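You operate a simulated robot arm through the tools that you are given. There is no shell and no other tool.

You are at the controls of a simulated robot arm. One attempt, no reset.

## Task
Turn both inside-out tubes in one go in the turner.
Fine: lay them straight; one pull of the turner's lever; slide the tray back out and leave them on it. Where these are worked on the way, their far stop is far enough and under half their travel is too little: turner tray.

Only the result counts: the job must be done as asked and must still hold three seconds after the hand-in. Knocking over, shifting, dropping, spilling or breaking anything else fails it.

## Robot
A 6-joint arm with a two-finger parallel gripper, fixed in place. Base frame: the origin is at the foot of the arm, x ahead of it, y to its left, z up. Units: mm, degrees, N and s.
With the tool pointing down near the work surface it reaches from about 300 to 660 mm from the base axis. Its first joint turns from -115.0 to 115.0 degrees. Payload 3.43 kg.
The TCP is the grasp point between the finger pads, 34 mm short of the fingertips. In the tool frame z runs along the fingers and y along their closing line. The gripper opens to 128 mm. The fingers are 24 mm wide and 12 mm thick; the gripper's body (48 by 130 mm) begins 96 mm behind the TCP.
Orientation is that of the tool frame in the base frame, as a unit quaternion [w, x, y, z]. With the fingers straight down and closing along the base's y, the tool's x points along the base's -x, its y along +y and its z along -z.

## Interface
- The arm moves only by the tool send_rows. Its argument "rows" is a list that holds one entry, the list of rows, each a list of 7 numbers: the shift along the base's x, y, z in mm, then the turn, a rotation vector about the base's x, y, z in degrees, then the closure, from 0 (fully open) to 1 (shut). In form: [[[tx, ty, tz, rx, ry, rz, claw], ...]]. A call has 1 to 20 rows; each row is the pose to reach, as a shift and turn from the pose commanded when the call began. Rows are played at 5 a second. More than 50 mm and 8.6 degrees between two rows, or a gripper value outside its range, and nothing of the call is played. A pose out of reach is approached as far as the arm can. The call stops where the force on the tool passes 40 N (or 10 N more than at its start, if that is more) or the arm is blocked; 0.2 s more then pass. The fingers move at their own pace (about 153 mm/s each) and stop on an object; they squeeze with about 37 N. The grip force told is the motor's: it shows also when the fingers shut on nothing. Time passes only in rows, and 0.2 s behind the last, so rows that repeat a pose let the fingers close. The reply holds the time, the measured pose of the TCP, the force on the tool along the base axes, the opening and the grip force, in the units named above and with some noise, with the torque about the TCP (base axes, N m) and any sound that the robot's microphone picked up.
- Cameras (640 x 400 px; columns grow to the right, rows downward): "scene" is fixed at [398.6, 499.5, 1581]; the picture's right is [-1.00, -0.02, 0.00], its down [-0.01, 0.57, -0.82] and it looks along [0.01, -0.82, -0.57] (base axes); focal length 350 px, centre (320, 200). "wrist" rides on the gripper at [76, -11, -160] in the tool frame; the picture's right is [0.15, 0.99, 0.00], its down [-0.88, 0.13, -0.46] and it looks along [-0.45, 0.07, 0.89] (tool axes); focal length 234 px, centre (320, 200). There is no depth. A picture from a camera that has moved, and an enlarged one, comes with that camera's place and axes in the base frame and with its lens.
- capture(camera): a new picture of that camera. The clock stands still meanwhile.
- raise_lower(by): slides the trunk up (or, below 0, down) by that many mm; the arm rides with it, the base frame stays. It gives what a move gives, with no picture.
- close_up(camera, box): a new picture of the part [left, top, right, bottom] of that camera's present view, enlarged. The clock stands still meanwhile.
- finish_job(): hands the job in; it is judged then, once.

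Places have to be worked out from the pictures, the camera data and where the tool is seen. Open the gripper and draw the arm clear of the work before you hand the job in, unless the task says otherwise.

The tools are called after "Emit:" by a JSON object that holds its "fn" and its "kwargs". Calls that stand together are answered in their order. send_rows: Moves the arm, as the interface text tells. Its arguments: {"type":"object","properties":{"rows":{"type":"array"}},"required":["rows"]} The other tools are called the same way: raise_lower (by) slides the trunk up or down; capture (camera) takes a picture; close_up (camera, box) takes an enlarged picture of a part of a camera's view; finish_job () hands the job in.

At the start:

```text
clock: 0.0
tcp_pos: [427.2, -122.0, 1265.4]
ee_rot: [0.0, 0.0, 1.0, 0.0]
wrist_force: [0.4, -0.3, 0.0]
ft_torque: [0.04, -0.01, -0.03]
opening: 127.8
finger_force: 0.0
trunk travel left (down, up): [-850.0, 140.0]
```

scene: 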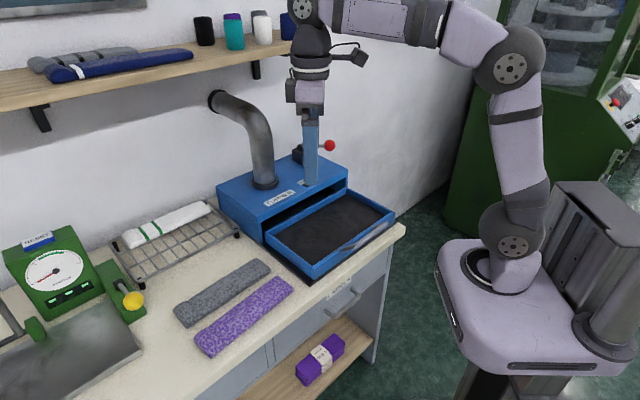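
wrist: 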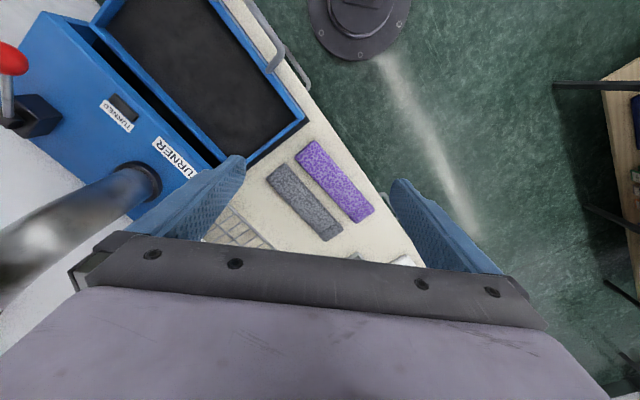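

I start by looking closer at the turner, its tray, the lever and the two tubes.

Emit:
{"fn": "close_up", "kwargs": {"camera": "scene", "box": [200, 80, 420, 290]}}

Emit:
{"fn": "close_up", "kwargs": {"camera": "scene", "box": [80, 190, 320, 370]}}

Emit:
{"fn": "close_up", "kwargs": {"camera": "wrist", "box": [0, 0, 420, 280]}}

Emit:
{"fn": "close_up", "kwargs": {"camera": "scene", "box": [0, 0, 320, 200]}}

```text
1.90 times, centred on (310, 185) of scene
camera zoom: at [398.6, 499.5, 1581.0], right [-1.0, -0.02, 0.0], down [-0.01, 0.57, -0.82], along [0.01, -0.82, -0.57], focal length 668 px, centre (339, 229)
```

zoom: 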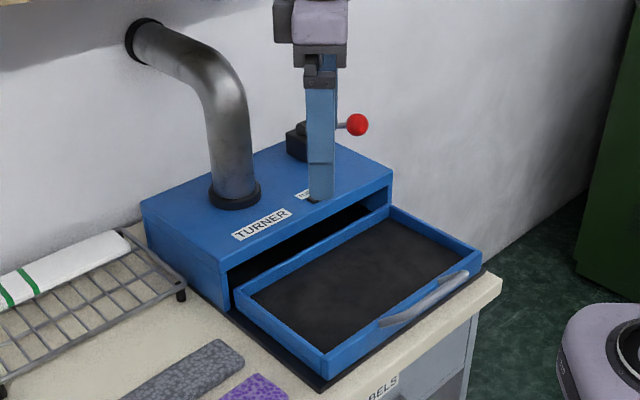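

```text
2.22 times, centred on (200, 280) of scene
camera zoom: at [398.6, 499.5, 1581.0], right [-1.0, -0.02, 0.0], down [-0.01, 0.57, -0.82], along [0.01, -0.82, -0.57], focal length 779 px, centre (587, 22)
```

zoom: 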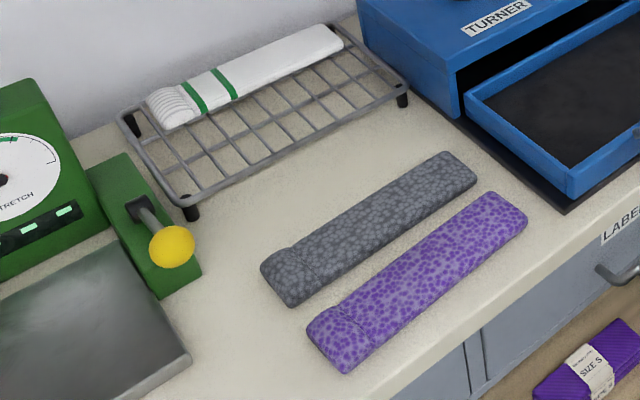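

```text
1.43 times, centred on (210, 140) of wrist
camera zoom: at [349.9, -133.3, 1425.2], right [-0.15, 0.99, 0.0], down [0.88, 0.13, 0.46], along [0.45, 0.07, -0.89], focal length 334 px, centre (477, 286)
```

zoom: 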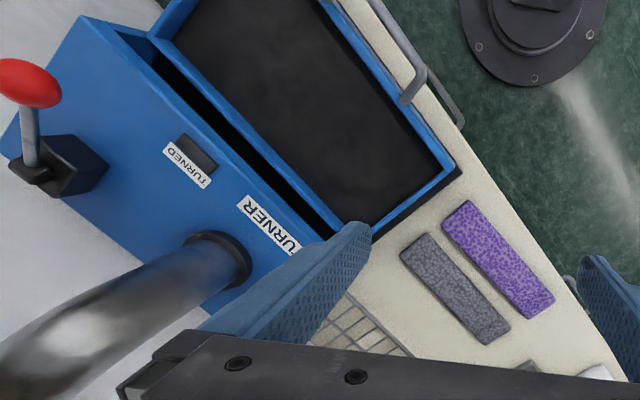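

```text
2.00 times, centred on (160, 100) of scene
camera zoom: at [398.6, 499.5, 1581.0], right [-1.0, -0.02, 0.0], down [-0.01, 0.57, -0.82], along [0.01, -0.82, -0.57], focal length 701 px, centre (640, 400)
```

zoom: 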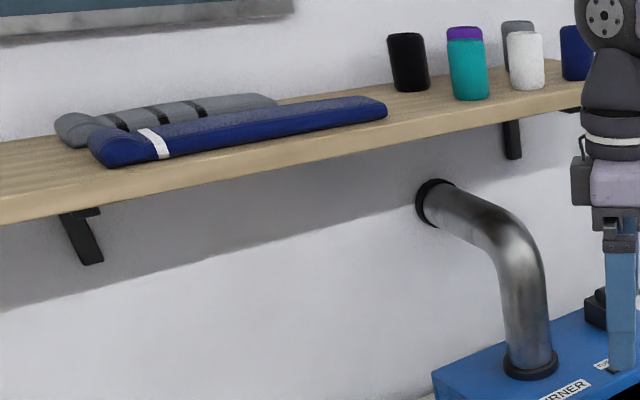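

The two speckled tubes lie on the bench, parallel to the tray's long side. Triangulating, I put the purple one at about (591,-56,838), the grey one at about (672,-131) and the lever ball at about (382,-521,1084). I turn the wrist 50° about z to line up with the tubes and come down for a better look.

Emit:
{"fn": "send_rows", "kwargs": {"rows": [[[10, 0, -15, 0, 0, 8.3, 0], [20, 0, -30, 0, 0, 16.6, 0], [30, 0, -45, 0, 0, 25, 0], [40, 0, -60, 0, 0, 33.3, 0], [50, 0, -75, 0, 0, 41.6, 0], [60, 0, -90, 0, 0, 50, 0], [60, 0, -90, 0, 0, 50, 0]]]}}

Emit:
{"fn": "capture", "kwargs": {"camera": "wrist"}}

Emit:
{"fn": "capture", "kwargs": {"camera": "scene"}}

```text
clock: 1.6
tcp_pos: [485.5, -120.8, 1176.3]
ee_rot: [-0.001, -0.423, 0.906, 0.001]
wrist_force: [0.7, 0.3, 0.8]
ft_torque: [0.0, -0.01, -0.02]
opening: 128.0
finger_force: 0.1
trunk travel left (down, up): [-850.0, 140.0]
```

```text
taken
camera wrist: at [445.5, -187.5, 1334.9], right [-0.85, 0.52, 0.0], down [0.46, 0.76, 0.46], along [0.24, 0.39, -0.89], focal length 234 px, centre (320, 200)
```

wrist: 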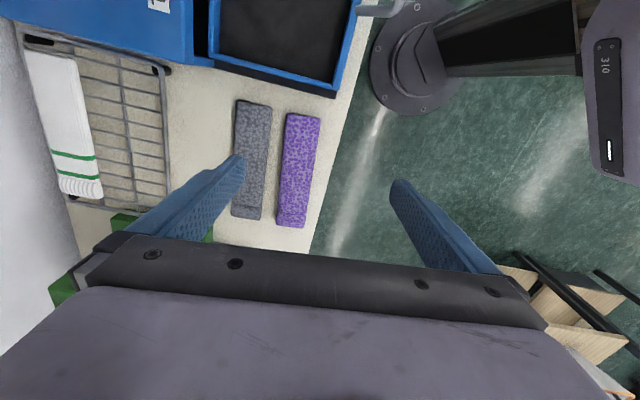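

```text
taken
```

scene: 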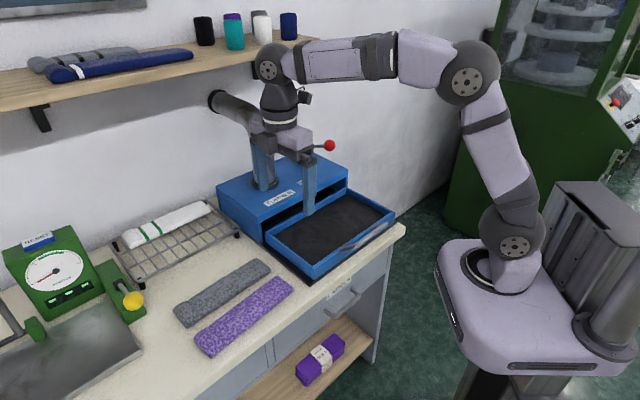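

Purple is confirmed near (591,-58,835). Now I turn the wrist camera toward the turner to measure the tray, handle and lever.

Emit:
{"fn": "send_rows", "kwargs": {"rows": [[[-15, -10, 5, 0, 0, -8.3, 0], [-30, -20, 10, 0, 0, -16.6, 0], [-45, -30, 20, 0, 0, -25, 0], [-60, -40, 30, 0, 0, -33.3, 0], [-75, -50, 40, 0, 0, -41.6, 0], [-90, -60, 50, 0, 0, -50, 0], [-105, -70, 60, 0, 0, -58.3, 0], [-120, -80, 70, 0, 0, -66.6, 0], [-135, -90, 80, 0, 0, -75, 0], [-150, -100, 90, 0, 0, -83.3, 0], [-165, -105, 100, 0, 0, -91, 0], [-165, -105, 100, 0, 0, -91, 0]]]}}

Emit:
{"fn": "capture", "kwargs": {"camera": "wrist"}}

Emit:
{"fn": "close_up", "kwargs": {"camera": "wrist", "box": [160, 0, 480, 200]}}

```text
clock: 4.2
tcp_pos: [321.6, -226.0, 1275.4]
ee_rot: [0.0, 0.351, 0.936, 0.0]
wrist_force: [-0.1, -0.9, -0.3]
ft_torque: [0.0, 0.01, 0.01]
opening: 127.8
finger_force: 0.1
trunk travel left (down, up): [-850.0, 140.0]
```

```text
taken
camera wrist: at [256.5, -185.1, 1434.9], right [0.54, 0.84, 0.0], down [0.75, -0.48, 0.46], along [0.38, -0.25, -0.89], focal length 234 px, centre (320, 200)
```

wrist: 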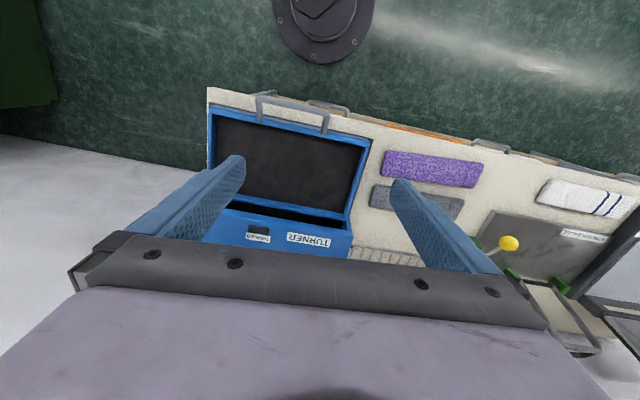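

```text
2.00 times, centred on (320, 100) of wrist
camera zoom: at [256.5, -185.1, 1434.9], right [0.54, 0.84, 0.0], down [0.75, -0.48, 0.46], along [0.38, -0.25, -0.89], focal length 468 px, centre (320, 400)
```

zoom: 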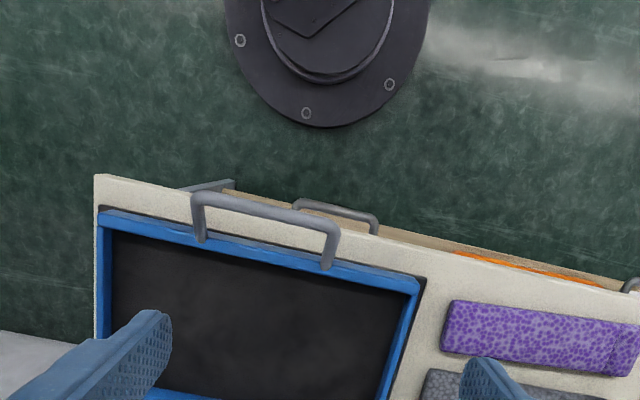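

I take tight close-ups to triangulate the tray, handle and housing precisely.

Emit:
{"fn": "close_up", "kwargs": {"camera": "scene", "box": [260, 190, 410, 290]}}

Emit:
{"fn": "close_up", "kwargs": {"camera": "wrist", "box": [195, 80, 385, 200]}}

Emit:
{"fn": "close_up", "kwargs": {"camera": "scene", "box": [160, 250, 310, 360]}}

Emit:
{"fn": "close_up", "kwargs": {"camera": "scene", "box": [270, 120, 380, 200]}}

```text
4.00 times, centred on (335, 240) of scene
camera zoom: at [398.6, 499.5, 1581.0], right [-1.0, -0.02, 0.0], down [-0.01, 0.57, -0.82], along [0.01, -0.82, -0.57], focal length 1402 px, centre (260, 40)
```

zoom: 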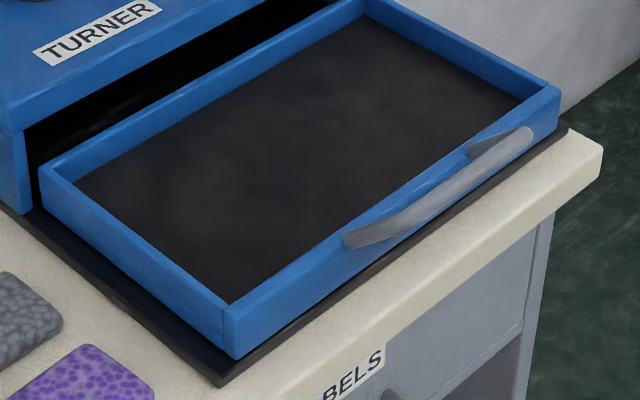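

```text
3.33 times, centred on (290, 140) of wrist
camera zoom: at [256.5, -185.1, 1434.9], right [0.54, 0.84, 0.0], down [0.75, -0.48, 0.46], along [0.38, -0.25, -0.89], focal length 781 px, centre (420, 400)
```

zoom: 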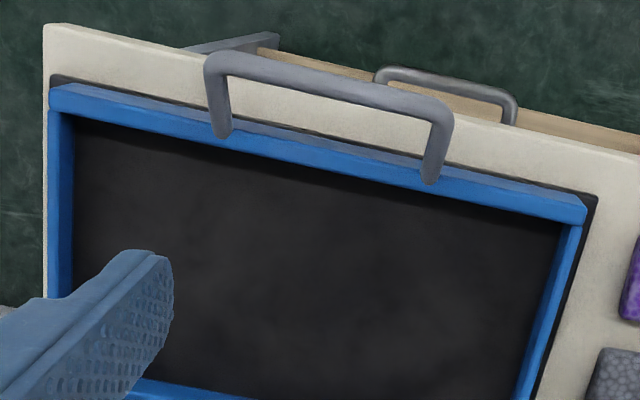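

```text
3.64 times, centred on (235, 305) of scene
camera zoom: at [398.6, 499.5, 1581.0], right [-1.0, -0.02, 0.0], down [-0.01, 0.57, -0.82], along [0.01, -0.82, -0.57], focal length 1274 px, centre (629, -182)
```

zoom: 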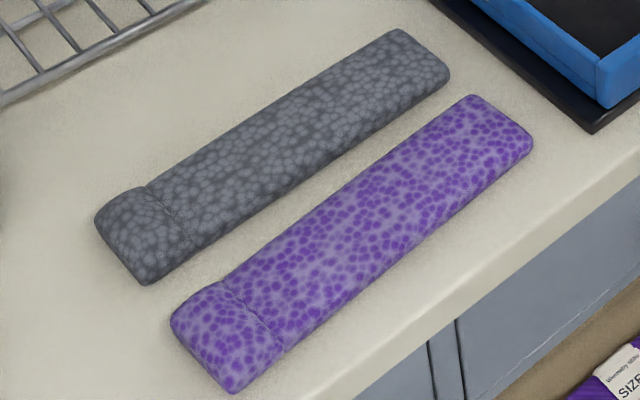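

```text
5.00 times, centred on (325, 160) of scene
camera zoom: at [398.6, 499.5, 1581.0], right [-1.0, -0.02, 0.0], down [-0.01, 0.57, -0.82], along [0.01, -0.82, -0.57], focal length 1752 px, centre (295, 400)
```

zoom: 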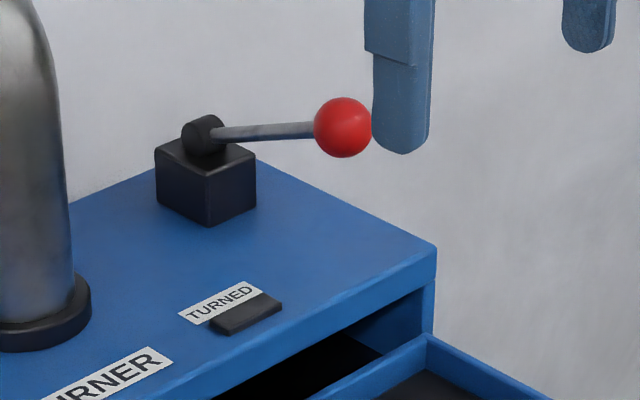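

Tray corners come out consistent: front-left at about (429,-157,897), front-right at about (172,-411,897), and a push direction of about (0.707,-0.707). Next I look at the handle and the lever more closely.

Emit:
{"fn": "close_up", "kwargs": {"camera": "scene", "box": [330, 205, 410, 255]}}

Emit:
{"fn": "close_up", "kwargs": {"camera": "wrist", "box": [240, 80, 340, 142]}}

```text
8.00 times, centred on (370, 230) of scene
camera zoom: at [398.6, 499.5, 1581.0], right [-1.0, -0.02, 0.0], down [-0.01, 0.57, -0.82], along [0.01, -0.82, -0.57], focal length 2804 px, centre (-80, -40)
```

zoom: 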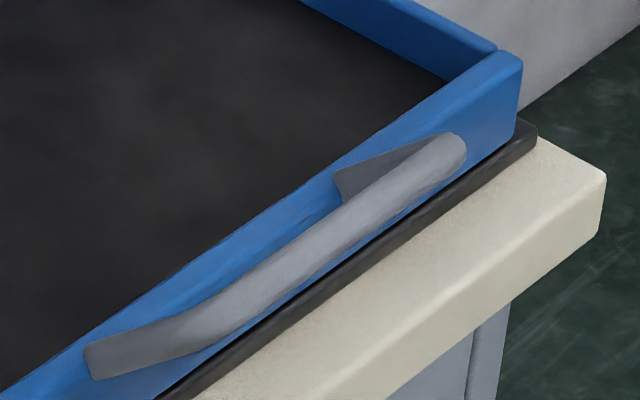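

```text
6.40 times, centred on (290, 111) of wrist
camera zoom: at [256.5, -185.1, 1434.9], right [0.54, 0.84, 0.0], down [0.75, -0.48, 0.46], along [0.38, -0.25, -0.89], focal length 1499 px, centre (512, 770)
```

zoom: 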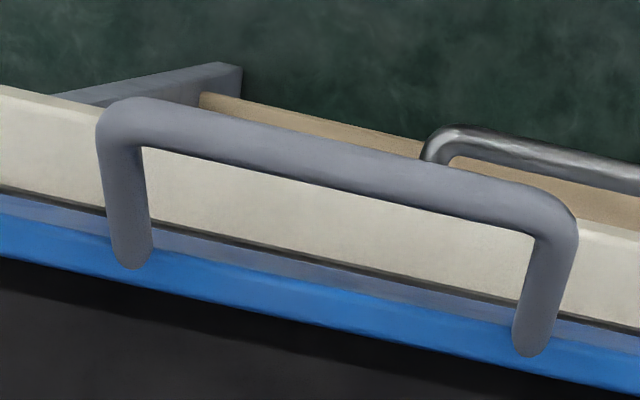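

The handle bar centre is near (267,-257,931), set out 43 mm in front of the tray. The lever pivots near (485,-644,1013), with its ball near (384,-536,1073). I now go above the grey tube near its tray end, with the fingers closing across it.

Emit:
{"fn": "send_rows", "kwargs": {"rows": [[[25, 4, -23, 0, 0, 7.4, 0], [50, 8, -46, 0, 0, 14.8, 0], [75, 12, -69, 0, 0, 22.2, 0], [100, 16, -92, 0, 0, 29.6, 0], [125, 20, -115, 0, 0, 37, 0], [150, 25, -138, 0, 0, 44.4, 0], [175, 29, -161, 0, 0, 51.8, 0], [200, 33, -184, 0, 0, 59.2, 0], [225, 38, -207, 0, 0, 66.6, 0], [250, 42, -230, 0, 0, 74, 0], [275, 46, -253, 0, 0, 81.4, 0], [300, 51, -275, 0, 0, 88, 0], [300, 51, -295, 0, 0, 88, 0], [300, 51, -295, 0, 0, 88, 0]]]}}

Emit:
{"fn": "capture", "kwargs": {"camera": "wrist"}}

Emit:
{"fn": "capture", "kwargs": {"camera": "scene"}}

```text
clock: 7.2
tcp_pos: [620.7, -173.7, 978.3]
ee_rot: [-0.001, -0.399, 0.917, 0.0]
wrist_force: [-0.1, -0.2, -0.9]
ft_torque: [-0.02, -0.02, 0.0]
opening: 127.9
finger_force: 0.0
trunk travel left (down, up): [-850.0, 140.0]
```

```text
taken
camera wrist: at [577.4, -239.0, 1139.2], right [-0.82, 0.57, 0.0], down [0.5, 0.73, 0.46], along [0.26, 0.38, -0.89], focal length 234 px, centre (320, 200)
```

wrist: 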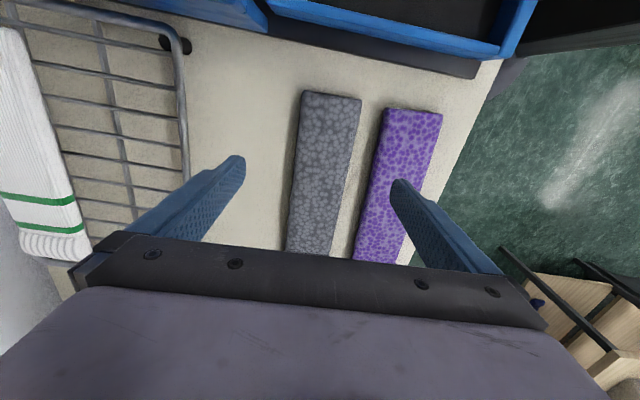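

```text
taken
```

scene: 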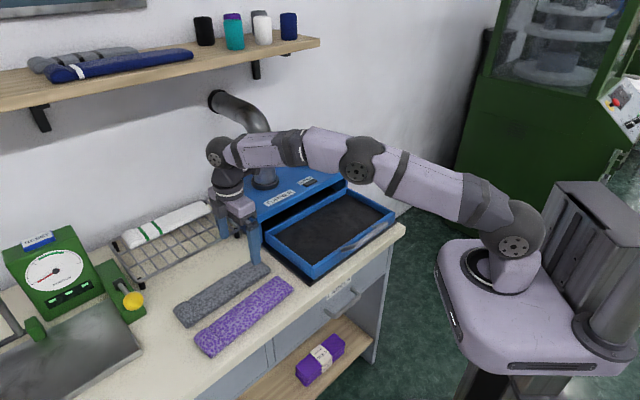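

Gray's centreline runs at 47° and passes within about 3 mm of the TCP. I try reaching further toward its middle while lowering, keeping the fingertips above the bench.

Emit:
{"fn": "send_rows", "kwargs": {"rows": [[[8, 8, -30, 0, 0, 0, 0], [16, 18, -60, 0, 0, 0, 0], [24, 28, -90, 0, 0, 0, 0], [32, 38, -100, 0, 0, 0, 0], [32, 38, -100, 0, 0, 0, 0]]]}}

Emit:
{"fn": "capture", "kwargs": {"camera": "wrist"}}

Emit:
{"fn": "close_up", "kwargs": {"camera": "scene", "box": [160, 200, 310, 360]}}

```text
clock: 8.2
tcp_pos: [648.3, -146.3, 896.5]
ee_rot: [0.003, -0.399, 0.917, -0.006]
wrist_force: [-7.8, -2.3, 19.1]
ft_torque: [0.89, 1.38, 0.49]
opening: 128.1
finger_force: 0.0
out of reach, approached as far as the arm can: row 4
trunk travel left (down, up): [-850.0, 140.0]
stopped in row 4: the force on the tool passed its limit at 42 N (the readings are from after the stop); the commanded pose is now the measured one
```

```text
taken
camera wrist: at [602.8, -208.8, 1056.2], right [-0.82, 0.57, -0.01], down [0.5, 0.74, 0.45], along [0.27, 0.37, -0.89], focal length 234 px, centre (320, 200)
```

wrist: 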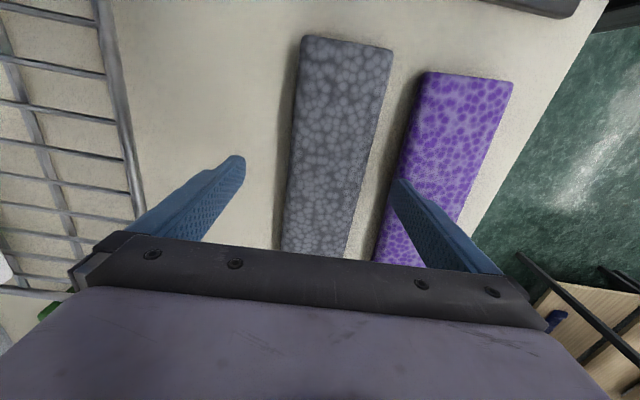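

```text
2.50 times, centred on (235, 280) of scene
camera zoom: at [398.6, 499.5, 1581.0], right [-1.0, -0.02, 0.0], down [-0.01, 0.57, -0.82], along [0.01, -0.82, -0.57], focal length 876 px, centre (532, 0)
```

zoom: 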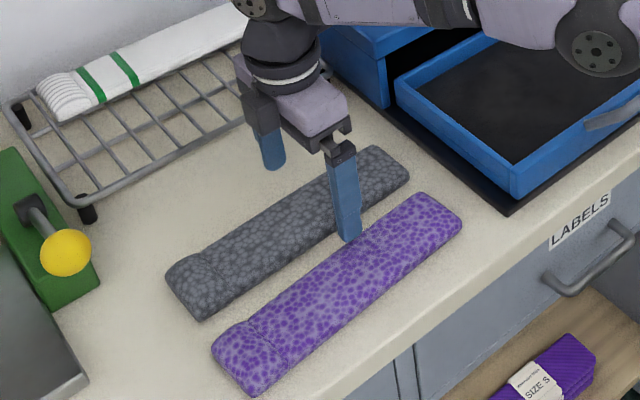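

The −p finger touched down on the purple tube's top, so tube tops are near z≈862. From the picture the grey centreline is about 6 mm to the −p side. I lift, shift and narrow the opening to 100 mm so both fingers clear purple, then descend gently.

Emit:
{"fn": "send_rows", "kwargs": {"rows": [[[0, 0, 10, 0, 0, 0, 0], [-2, 2, 20, 0, 0, 0, 0.22], [-4, 4, 20, 0, 0, 0, 0.22], [-4, 4, 20, 0, 0, 0, 0.22]]]}}

Emit:
{"fn": "capture", "kwargs": {"camera": "wrist"}}

Emit:
{"fn": "close_up", "kwargs": {"camera": "scene", "box": [160, 200, 310, 360]}}

```text
clock: 9.2
tcp_pos: [644.2, -142.4, 913.4]
ee_rot: [0.002, -0.399, 0.917, -0.006]
wrist_force: [0.4, -0.1, -0.3]
ft_torque: [0.03, 0.01, 0.0]
opening: 99.8
finger_force: 0.1
trunk travel left (down, up): [-850.0, 140.0]
```

```text
taken
camera wrist: at [599.0, -204.3, 1072.5], right [-0.82, 0.57, -0.01], down [0.5, 0.74, 0.45], along [0.27, 0.37, -0.89], focal length 234 px, centre (320, 200)
```

wrist: 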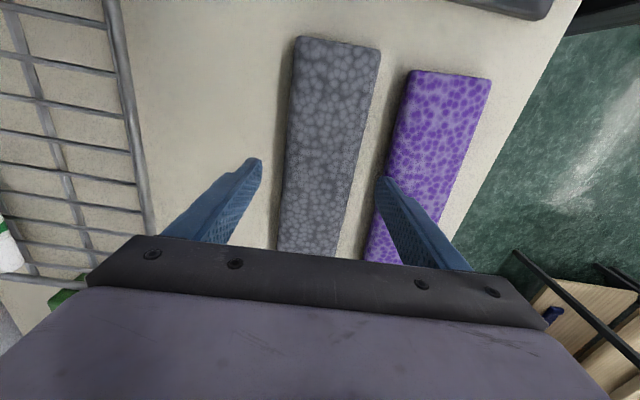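

```text
2.50 times, centred on (235, 280) of scene
camera zoom: at [398.6, 499.5, 1581.0], right [-1.0, -0.02, 0.0], down [-0.01, 0.57, -0.82], along [0.01, -0.82, -0.57], focal length 876 px, centre (532, 0)
```

zoom: 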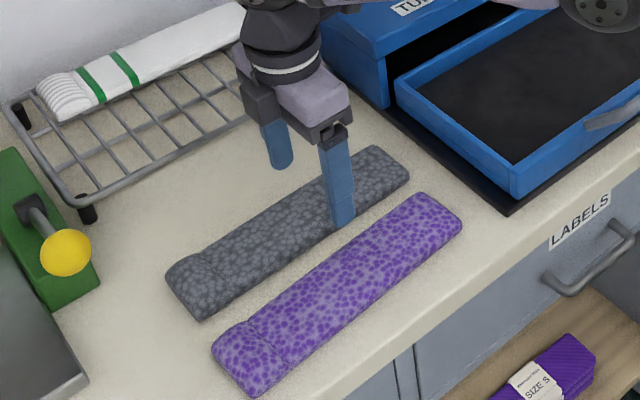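

Fingers now straddle the grey tube, centred. I descend in small steps to near the bench.

Emit:
{"fn": "send_rows", "kwargs": {"rows": [[[0, 0, -10, 0, 0, 0, 0.22], [0, 0, -20, 0, 0, 0, 0.22], [0, 0, -27, 0, 0, 0, 0.22], [0, 0, -30, 0, 0, 0, 0.22], [0, 0, -33, 0, 0, 0, 0.22], [0, 0, -36, 0, 0, 0, 0.22], [0, 0, -38, 0, 0, 0, 0.22], [0, 0, -40, 0, 0, 0, 0.22], [0, 0, -42, 0, 0, 0, 0.22]]]}}

Emit:
{"fn": "close_up", "kwargs": {"camera": "scene", "box": [180, 220, 300, 330]}}

```text
clock: 11.2
tcp_pos: [645.2, -141.2, 875.4]
ee_rot: [0.006, -0.399, 0.917, -0.007]
wrist_force: [-1.1, 0.8, 22.0]
ft_torque: [0.77, 1.1, 0.03]
opening: 100.2
finger_force: 0.6
trunk travel left (down, up): [-850.0, 140.0]
```

```text
3.64 times, centred on (240, 275) of scene
camera zoom: at [398.6, 499.5, 1581.0], right [-1.0, -0.02, 0.0], down [-0.01, 0.57, -0.82], along [0.01, -0.82, -0.57], focal length 1274 px, centre (611, -73)
```

zoom: 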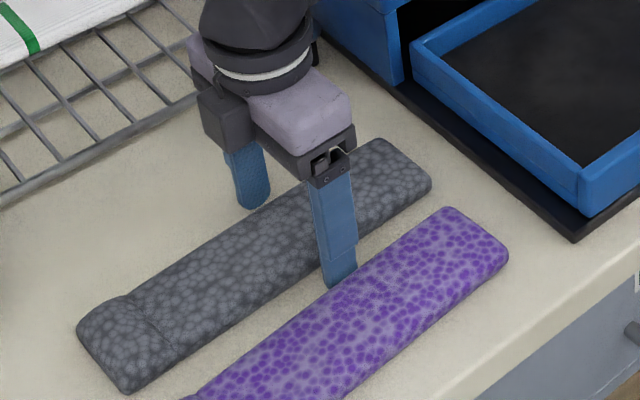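

The −p fingertip touched at z≈841, the bench surface. I raise 3 mm and close on the tube.

Emit:
{"fn": "send_rows", "kwargs": {"rows": [[[0, 0, 5, 0, 0, 0, 0.22], [0, 0, 5, 0, 0, 0, 0.5], [0, 0, 5, 0, 0, 0, 0.8], [0, 0, 5, 0, 0, 0, 1], [0, 0, 5, 0, 0, 0, 1], [0, 0, 5, 0, 0, 0, 1]]]}}

Emit:
{"fn": "close_up", "kwargs": {"camera": "scene", "box": [180, 220, 300, 330]}}

```text
clock: 12.6
tcp_pos: [645.0, -141.8, 875.7]
ee_rot: [0.002, -0.399, 0.917, -0.006]
wrist_force: [0.6, -0.4, -0.4]
ft_torque: [0.0, 0.02, 0.01]
opening: 68.7
finger_force: 37.0
trunk travel left (down, up): [-850.0, 140.0]
```

```text
3.64 times, centred on (240, 275) of scene
camera zoom: at [398.6, 499.5, 1581.0], right [-1.0, -0.02, 0.0], down [-0.01, 0.57, -0.82], along [0.01, -0.82, -0.57], focal length 1274 px, centre (611, -73)
```

zoom: 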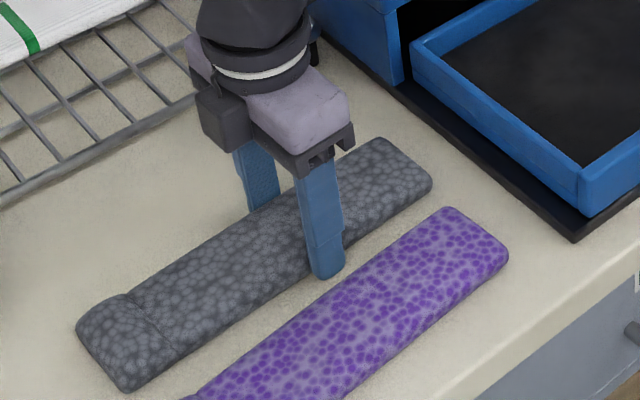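

Gripped: the tube is 68.7 mm wide. I lift it and check the hold.

Emit:
{"fn": "send_rows", "kwargs": {"rows": [[[0, 0, 15, 0, 0, 0, 1], [0, 0, 35, 0, 0, 0, 1], [0, 0, 60, 0, 0, 0, 1], [0, 0, 90, 0, 0, 0, 1], [0, 0, 115, 0, 0, 0, 1], [0, 0, 115, 0, 0, 0, 1]]]}}

Emit:
{"fn": "capture", "kwargs": {"camera": "scene"}}

Emit:
{"fn": "capture", "kwargs": {"camera": "wrist"}}

```text
clock: 13.9
tcp_pos: [644.5, -142.4, 991.4]
ee_rot: [0.003, -0.398, 0.917, -0.005]
wrist_force: [-0.6, 0.8, -0.2]
ft_torque: [0.03, 0.02, -0.01]
opening: 68.6
finger_force: 37.2
trunk travel left (down, up): [-850.0, 140.0]
```

```text
taken
```

scene: 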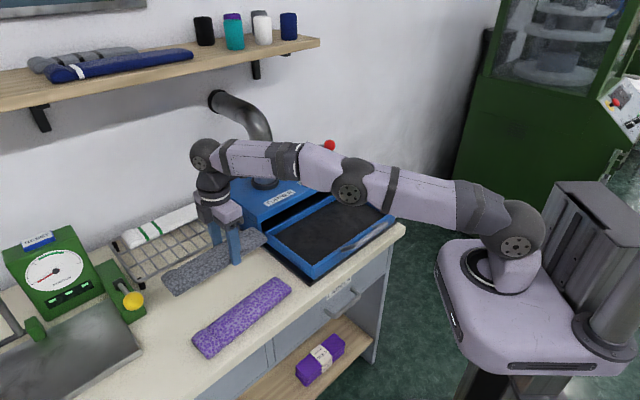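

```text
taken
camera wrist: at [599.2, -204.7, 1150.6], right [-0.82, 0.57, -0.01], down [0.5, 0.74, 0.45], along [0.27, 0.37, -0.89], focal length 234 px, centre (320, 200)
```

wrist: 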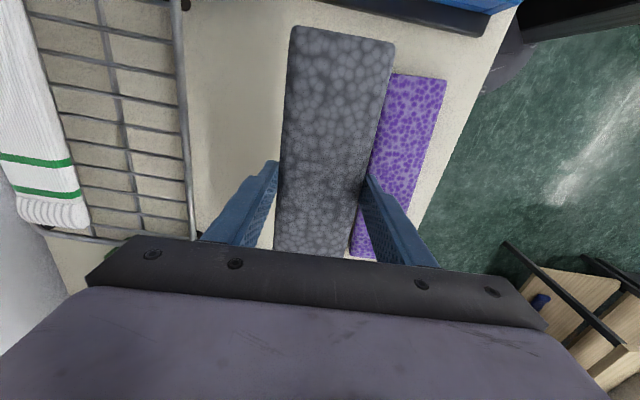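

It's held rigid and level. I carry it over the tray at z≈991, well short of the housing front, turning −2° to align with the tray.

Emit:
{"fn": "send_rows", "kwargs": {"rows": [[[-20, -18, 4, 0, 0, 0, 1], [-48, -45, 8, 0, 0, 0, 1], [-78, -73, 10, 0, 0, -0.5, 1], [-110, -103, 10, 0, 0, -1, 1], [-142, -133, 10, 0, 0, -1.5, 1], [-174, -163, 10, 0, 0, -2, 1], [-206, -193, 10, 0, 0, -2, 1], [-236, -222, 10, 0, 0, -2, 1], [-260, -245, 10, 0, 0, -2, 1], [-273, -257, 10, 0, 0, -2, 1], [-273, -257, 10, 0, 0, -2, 1]]]}}

Emit:
{"fn": "capture", "kwargs": {"camera": "scene"}}

Emit:
{"fn": "capture", "kwargs": {"camera": "wrist"}}

Emit:
{"fn": "close_up", "kwargs": {"camera": "scene", "box": [240, 100, 420, 280]}}

```text
clock: 16.4
tcp_pos: [371.3, -399.1, 1001.1]
ee_rot: [0.003, -0.383, 0.924, -0.006]
wrist_force: [-0.1, -0.5, 0.0]
ft_torque: [-0.01, 0.02, -0.03]
opening: 68.9
finger_force: 36.7
trunk travel left (down, up): [-850.0, 140.0]
```

```text
taken
```

scene: 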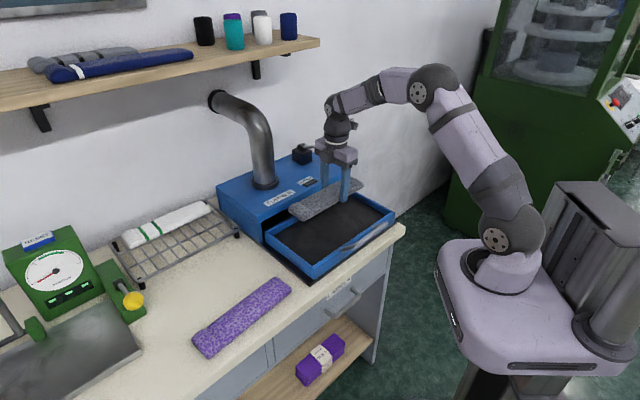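

```text
taken
camera wrist: at [324.0, -459.6, 1160.9], right [-0.8, 0.6, -0.01], down [0.53, 0.72, 0.45], along [0.28, 0.36, -0.89], focal length 234 px, centre (320, 200)
```

wrist: 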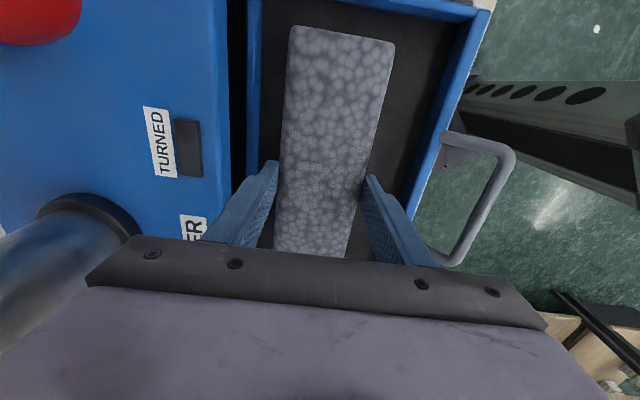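

```text
2.22 times, centred on (330, 190) of scene
camera zoom: at [398.6, 499.5, 1581.0], right [-1.0, -0.02, 0.0], down [-0.01, 0.57, -0.82], along [0.01, -0.82, -0.57], focal length 779 px, centre (298, 222)
```

zoom: 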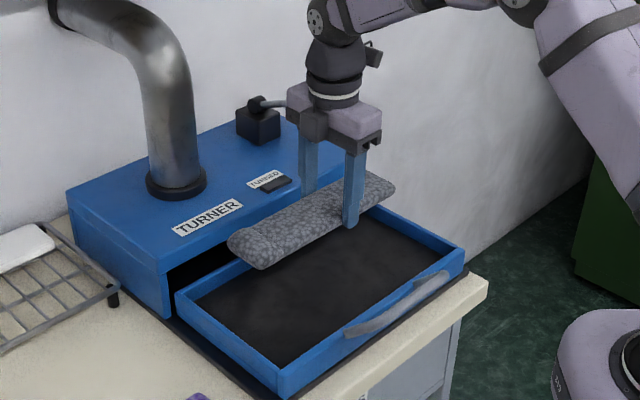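

Now I zoom in on the wrist view to see the tray walls and the tube's position relative to them.

Emit:
{"fn": "close_up", "kwargs": {"camera": "wrist", "box": [220, 0, 520, 200]}}

Emit:
{"fn": "close_up", "kwargs": {"camera": "scene", "box": [280, 170, 400, 250]}}

```text
2.00 times, centred on (370, 100) of wrist
camera zoom: at [324.0, -459.6, 1160.9], right [-0.8, 0.6, -0.01], down [0.53, 0.72, 0.45], along [0.28, 0.36, -0.89], focal length 468 px, centre (220, 400)
```

zoom: 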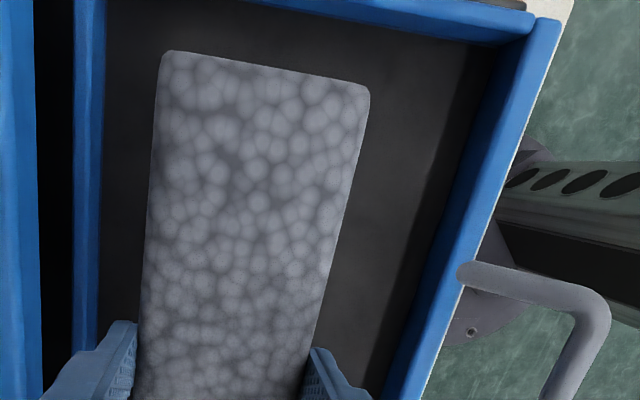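

```text
5.00 times, centred on (340, 210) of scene
camera zoom: at [398.6, 499.5, 1581.0], right [-1.0, -0.02, 0.0], down [-0.01, 0.57, -0.82], along [0.01, -0.82, -0.57], focal length 1752 px, centre (220, 150)
```

zoom: 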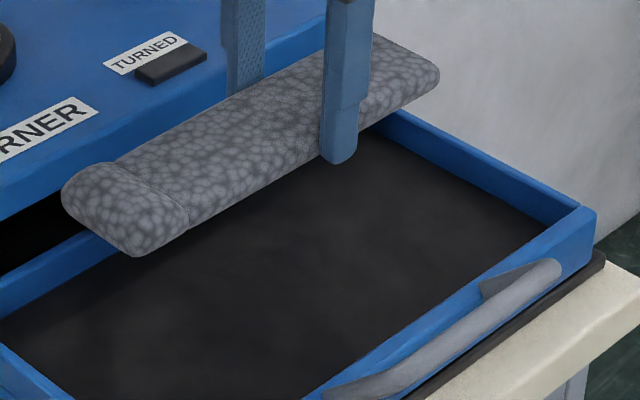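

Walls look shallow and the clear inside spans p≈428–612 mm. I shift 13 mm toward the back and lower the grey tube until it touches the tray floor.

Emit:
{"fn": "send_rows", "kwargs": {"rows": [[[5, -5, -12, 0, 0, 0, 1], [9.2, -9.2, -30, 0, 0, 0, 1], [9.2, -9.2, -50, 0, 0, 0, 1], [9.2, -9.2, -60, 0, 0, 0, 1], [9.2, -9.2, -64, 0, 0, 0, 1], [9.2, -9.2, -67, 0, 0, 0, 1], [9.2, -9.2, -70, 0, 0, 0, 1], [9.2, -9.2, -73, 0, 0, 0, 1], [9.2, -9.2, -73, 0, 0, 0, 1]]]}}

Emit:
{"fn": "close_up", "kwargs": {"camera": "scene", "box": [250, 150, 400, 260]}}

Emit:
{"fn": "capture", "kwargs": {"camera": "wrist"}}

```text
clock: 18.4
tcp_pos: [381.1, -407.2, 927.0]
ee_rot: [0.002, -0.382, 0.924, -0.006]
wrist_force: [0.1, -0.5, -1.2]
ft_torque: [0.04, 0.0, 0.02]
opening: 68.5
finger_force: 37.4
trunk travel left (down, up): [-850.0, 140.0]
```

```text
3.64 times, centred on (325, 205) of scene
camera zoom: at [398.6, 499.5, 1581.0], right [-1.0, -0.02, 0.0], down [-0.01, 0.57, -0.82], along [0.01, -0.82, -0.57], focal length 1274 px, centre (302, 182)
```

zoom: 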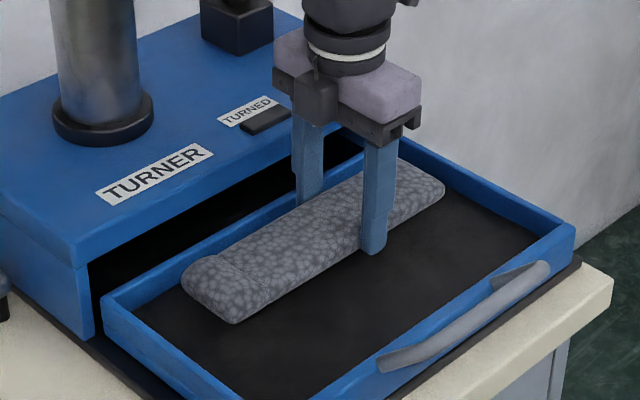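

```text
taken
camera wrist: at [333.3, -469.2, 1087.0], right [-0.8, 0.6, -0.01], down [0.53, 0.72, 0.45], along [0.28, 0.36, -0.89], focal length 234 px, centre (320, 200)
```

wrist: 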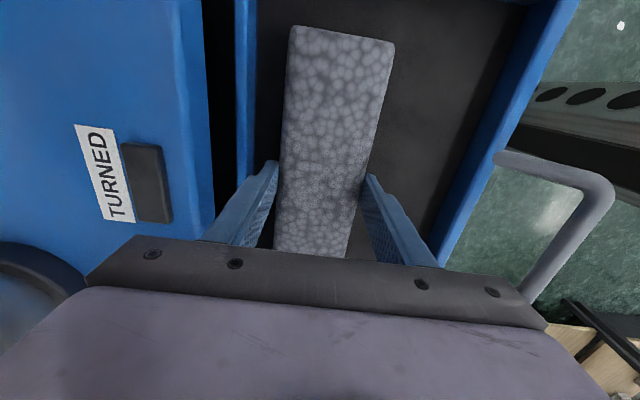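

Not touching yet; the back finger still clears the wall. I continue down in small steps.

Emit:
{"fn": "send_rows", "kwargs": {"rows": [[[0, 0, -4, 0, 0, 0, 1], [0, 0, -8, 0, 0, 0, 1], [0, 0, -11, 0, 0, 0, 1], [0, 0, -14, 0, 0, 0, 1], [0, 0, -16, 0, 0, 0, 1], [0, 0, -18, 0, 0, 0, 1], [0, 0, -20, 0, 0, 0, 1]]]}}

Emit:
{"fn": "close_up", "kwargs": {"camera": "scene", "box": [250, 150, 400, 260]}}

Emit:
{"fn": "close_up", "kwargs": {"camera": "wrist", "box": [180, 0, 480, 260]}}

```text
clock: 19.9
tcp_pos: [380.8, -408.2, 908.1]
ee_rot: [0.002, -0.383, 0.924, -0.006]
wrist_force: [0.6, 0.1, 0.3]
ft_torque: [0.01, 0.03, -0.01]
opening: 68.7
finger_force: 36.7
trunk travel left (down, up): [-850.0, 140.0]
```

```text
3.64 times, centred on (325, 205) of scene
camera zoom: at [398.6, 499.5, 1581.0], right [-1.0, -0.02, 0.0], down [-0.01, 0.57, -0.82], along [0.01, -0.82, -0.57], focal length 1274 px, centre (302, 182)
```

zoom: 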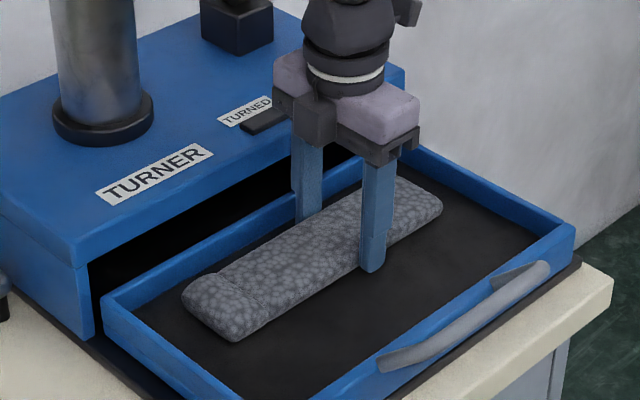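

```text
1.54 times, centred on (330, 130) of wrist
camera zoom: at [333.7, -469.2, 1067.4], right [-0.8, 0.6, -0.01], down [0.53, 0.72, 0.45], along [0.28, 0.36, -0.89], focal length 360 px, centre (305, 308)
```

zoom: 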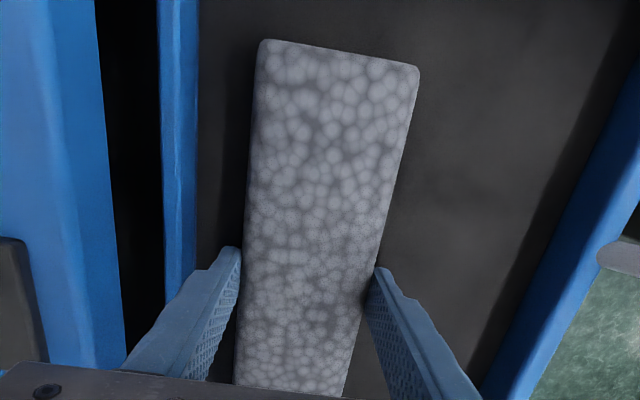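

Still free at tube bottom z≈873. I go on down slowly.

Emit:
{"fn": "send_rows", "kwargs": {"rows": [[[0, 0, -2, 0, 0, 0, 1], [0, 0, -4, 0, 0, 0, 1], [0, 0, -6, 0, 0, 0, 1], [0, 0, -8, 0, 0, 0, 1], [0, 0, -9, 0, 0, 0, 1], [0, 0, -10, 0, 0, 0, 1]]]}}

```text
clock: 21.1
tcp_pos: [383.9, -409.4, 906.5]
ee_rot: [0.005, -0.383, 0.924, -0.012]
wrist_force: [0.4, 0.5, 17.2]
ft_torque: [0.73, 0.37, -0.01]
opening: 68.8
finger_force: 36.7
trunk travel left (down, up): [-850.0, 140.0]
stopped in row 5: the force on the tool passed its limit at 41 N (the readings are from after the stop); the commanded pose is now the measured one
```

Floor contact at about TCP 905 (floor z≈871). I relax by 1 mm and open just to 77 mm so the back finger stays clear of the wall.

Emit:
{"fn": "send_rows", "kwargs": {"rows": [[[0, 0, 1, 0, 0, 0, 1], [0, 0, 1, 0, 0, 0, 0.4], [0, 0, 1, 0, 0, 0, 0.4], [0, 0, 1, 0, 0, 0, 0.4]]]}}

Emit:
{"fn": "close_up", "kwargs": {"camera": "scene", "box": [250, 150, 400, 260]}}

Emit:
{"fn": "close_up", "kwargs": {"camera": "wrist", "box": [180, 0, 480, 260]}}

```text
clock: 22.1
tcp_pos: [382.6, -409.9, 906.3]
ee_rot: [0.005, -0.383, 0.924, -0.012]
wrist_force: [3.5, -1.7, 21.4]
ft_torque: [0.67, 0.64, -0.09]
opening: 74.7
finger_force: 0.1
trunk travel left (down, up): [-850.0, 140.0]
```

```text
3.64 times, centred on (325, 205) of scene
camera zoom: at [398.6, 499.5, 1581.0], right [-1.0, -0.02, 0.0], down [-0.01, 0.57, -0.82], along [0.01, -0.82, -0.57], focal length 1274 px, centre (302, 182)
```

zoom: 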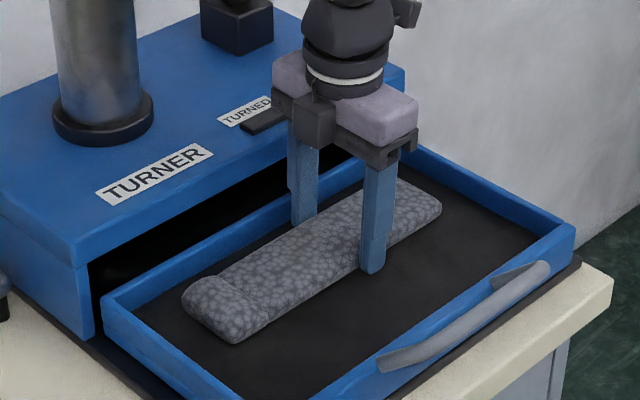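

```text
1.54 times, centred on (330, 130) of wrist
camera zoom: at [334.2, -469.4, 1066.0], right [-0.8, 0.6, -0.03], down [0.52, 0.72, 0.45], along [0.29, 0.35, -0.89], focal length 360 px, centre (305, 308)
```

zoom: 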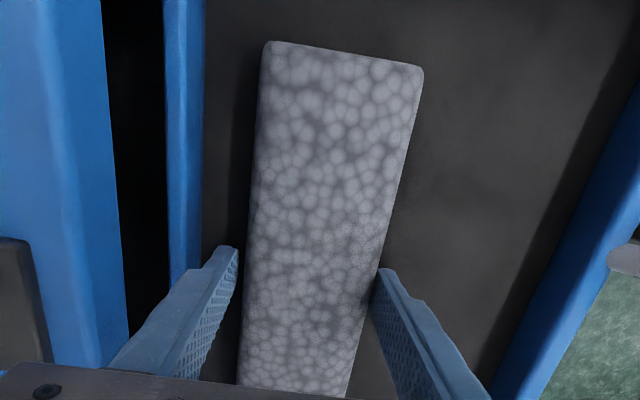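

Released; the tip is still resting on the floor. I lift straight up, correcting the small 1.5° tilt picked up from the contacts, and look.

Emit:
{"fn": "send_rows", "kwargs": {"rows": [[[0, 0, 4, 0, 0, 0, 0.41], [0, 0, 12, 0.5, 0.5, 0, 0.41], [0, 0, 30, 1.05, 1.05, 0, 0.4], [0, 0, 60, 1.05, 1.05, 0, 0.4], [0, 0, 95, 1.05, 1.05, 0, 0.4], [0, 0, 95, 1.05, 1.05, 0, 0.4]]]}}

Emit:
{"fn": "close_up", "kwargs": {"camera": "scene", "box": [250, 150, 400, 260]}}

Emit:
{"fn": "capture", "kwargs": {"camera": "wrist"}}

```text
clock: 23.5
tcp_pos: [382.6, -409.9, 999.3]
ee_rot: [-0.001, -0.383, 0.924, 0.002]
wrist_force: [0.2, -0.2, 0.3]
ft_torque: [0.01, -0.03, 0.03]
opening: 77.2
finger_force: 0.0
trunk travel left (down, up): [-850.0, 140.0]
```

```text
3.64 times, centred on (325, 205) of scene
camera zoom: at [398.6, 499.5, 1581.0], right [-1.0, -0.02, 0.0], down [-0.01, 0.57, -0.82], along [0.01, -0.82, -0.57], focal length 1274 px, centre (302, 182)
```

zoom: 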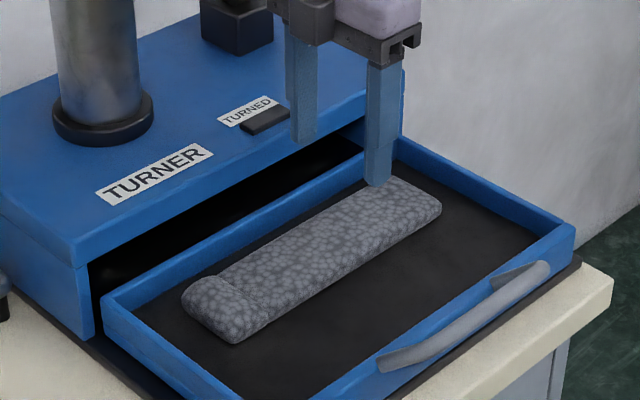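

```text
taken
camera wrist: at [337.6, -473.1, 1159.2], right [-0.8, 0.6, 0.01], down [0.53, 0.71, 0.46], along [0.27, 0.37, -0.89], focal length 234 px, centre (320, 200)
```

wrist: 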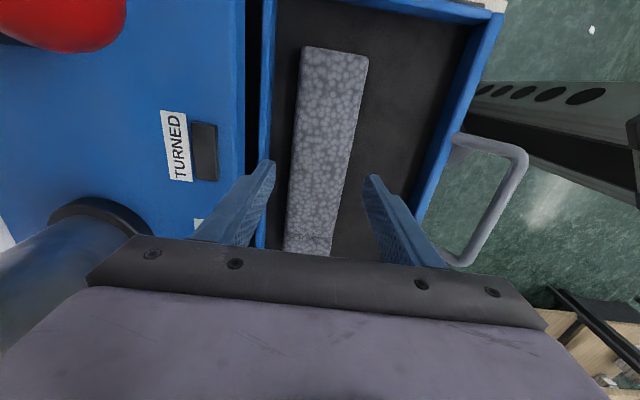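

Gray lies straight in the back half (p≈528–593). To make room for purple I close the fingers and nudge grey about 12 mm further back, pushing at its middle.

Emit:
{"fn": "send_rows", "kwargs": {"rows": [[[-8, 30, 0, 0, 0, 0, 0.7], [-15.9, 59.7, 0, 0, 0, 0, 1], [-15.9, 59.7, -30, 0, 0, 0, 1], [-15.9, 59.7, -60, 0, 0, 0, 1], [-15.9, 59.7, -78, 0, 0, 0, 1], [-15.9, 59.7, -87, 0, 0, 0, 1], [-15.9, 59.7, -87, 0, 0, 0, 1]]]}}

Emit:
{"fn": "capture", "kwargs": {"camera": "wrist"}}

Emit:
{"fn": "close_up", "kwargs": {"camera": "scene", "box": [250, 150, 400, 260]}}

```text
clock: 25.1
tcp_pos: [366.9, -349.7, 911.9]
ee_rot: [-0.001, -0.383, 0.924, 0.002]
wrist_force: [-0.2, 0.0, -0.4]
ft_torque: [0.01, -0.01, -0.04]
opening: 0.0
finger_force: 33.1
trunk travel left (down, up): [-850.0, 140.0]
```

```text
taken
camera wrist: at [321.6, -413.1, 1072.0], right [-0.8, 0.6, 0.0], down [0.53, 0.71, 0.46], along [0.27, 0.37, -0.89], focal length 234 px, centre (320, 200)
```

wrist: 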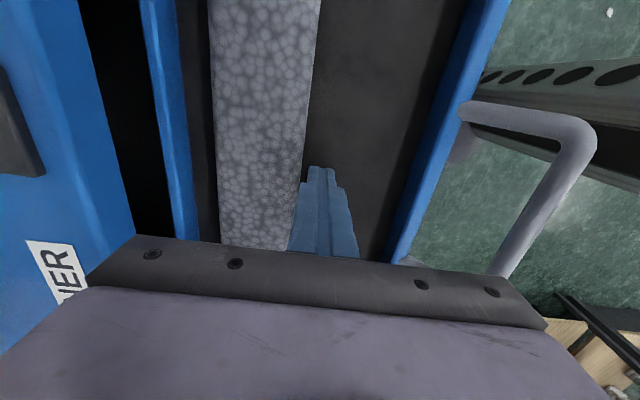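

```text
3.64 times, centred on (325, 205) of scene
camera zoom: at [398.6, 499.5, 1581.0], right [-1.0, -0.02, 0.0], down [-0.01, 0.57, -0.82], along [0.01, -0.82, -0.57], focal length 1274 px, centre (302, 182)
```

zoom: 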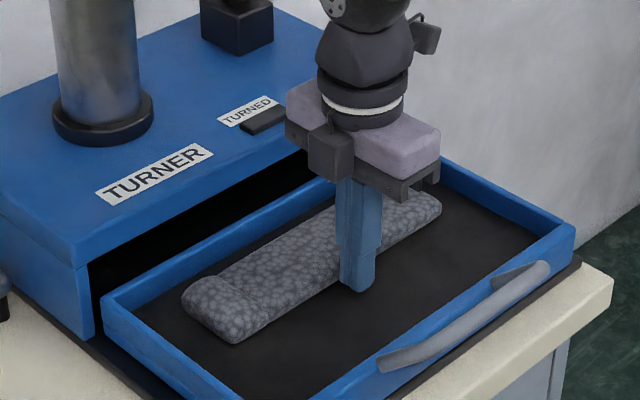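

The fingertip is about 5 mm short of grey's front side. I push 17 mm in the p direction, then back off and lift.

Emit:
{"fn": "send_rows", "kwargs": {"rows": [[[3, -3, 0, 0, 0, 0, 1], [6, -6, 0, 0, 0, 0, 1], [9, -9, 0, 0, 0, 0, 1], [12, -12, 0, 0, 0, 0, 1], [12, -12, 0, 0, 0, 0, 1], [6, -6, 0, 0, 0, 0, 1], [0, 0, 0, 0, 0, 0, 1], [0, 0, 40, 0, 0, 0, 1], [0, 0, 87, 0, 0, 0, 1], [0, 0, 87, 0, 0, 0, 1]]]}}

Emit:
{"fn": "capture", "kwargs": {"camera": "wrist"}}

Emit:
{"fn": "close_up", "kwargs": {"camera": "scene", "box": [250, 150, 400, 260]}}

```text
clock: 27.3
tcp_pos: [367.8, -349.5, 999.3]
ee_rot: [-0.001, -0.383, 0.924, 0.003]
wrist_force: [0.6, -0.1, 0.3]
ft_torque: [0.0, 0.02, -0.02]
opening: 0.0
finger_force: 33.3
trunk travel left (down, up): [-850.0, 140.0]
```

```text
taken
camera wrist: at [322.8, -413.8, 1159.1], right [-0.8, 0.6, 0.0], down [0.53, 0.71, 0.46], along [0.27, 0.37, -0.89], focal length 234 px, centre (320, 200)
```

wrist: 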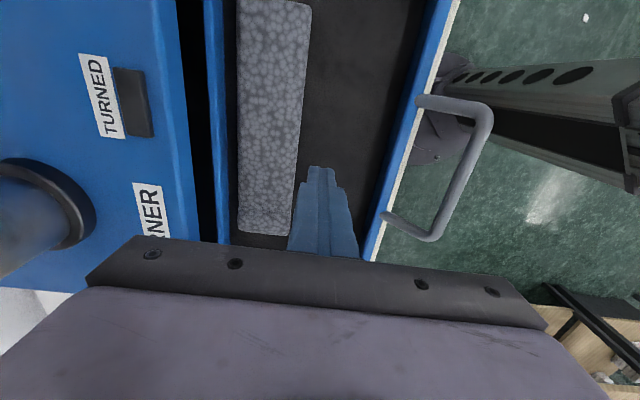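

```text
3.64 times, centred on (325, 205) of scene
camera zoom: at [398.6, 499.5, 1581.0], right [-1.0, -0.02, 0.0], down [-0.01, 0.57, -0.82], along [0.01, -0.82, -0.57], focal length 1274 px, centre (302, 182)
```

zoom: 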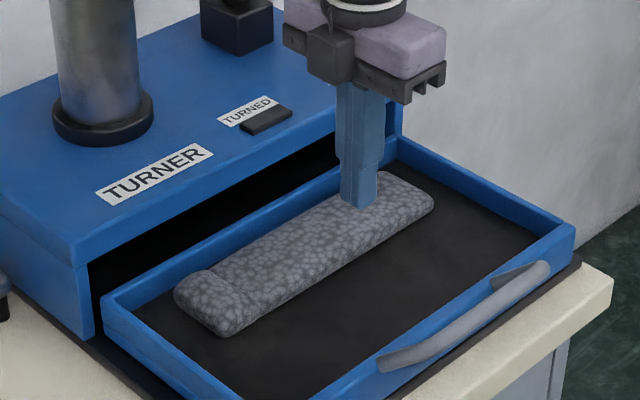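

Gray now sits at p≈535–603, parallel, leaving about 105 mm for purple. I travel above the purple tube with the fingers opened to 100 mm.

Emit:
{"fn": "send_rows", "kwargs": {"rows": [[[10, 14, 0, 0, 0, 0, 0.6], [34, 46, 0, 0, 0, 0.5, 0.22], [60, 82, 0, 0, 0, 1, 0.22], [86, 118, 0, 0, 0, 1.5, 0.22], [112, 154, 0, 0, 0, 2, 0.22], [138, 190, 0, 0, 0, 2.5, 0.22], [164, 226, -10, 0, 0, 3, 0.22], [190, 262, -20, 0, 0, 3.5, 0.22], [212, 292, -30, 0, 0, 4, 0.22], [222, 305, -40, 0, 0, 4, 0.22], [222, 305, -40, 0, 0, 4, 0.22]]]}}

Emit:
{"fn": "capture", "kwargs": {"camera": "wrist"}}

Emit:
{"fn": "capture", "kwargs": {"camera": "scene"}}

```text
clock: 29.7
tcp_pos: [588.8, -42.8, 959.2]
ee_rot: [-0.001, -0.415, 0.91, 0.002]
wrist_force: [0.5, 0.3, 0.4]
ft_torque: [0.0, -0.02, 0.02]
opening: 99.8
finger_force: 0.1
trunk travel left (down, up): [-850.0, 140.0]
```

```text
taken
camera wrist: at [548.6, -110.1, 1118.6], right [-0.84, 0.54, 0.0], down [0.48, 0.75, 0.46], along [0.24, 0.39, -0.89], focal length 234 px, centre (320, 200)
```

wrist: 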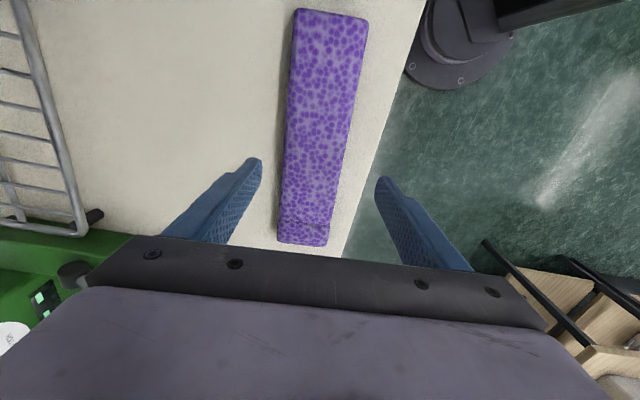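

```text
taken
```

scene: 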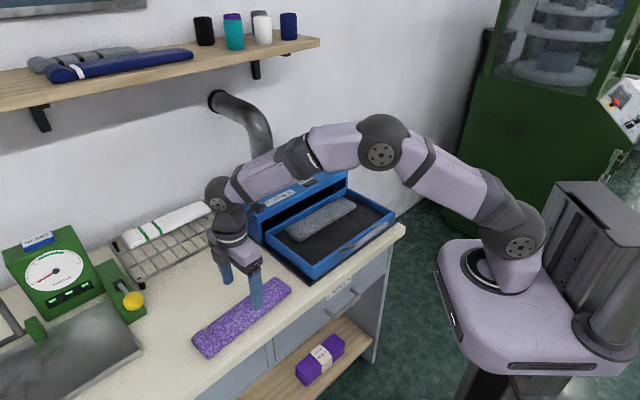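

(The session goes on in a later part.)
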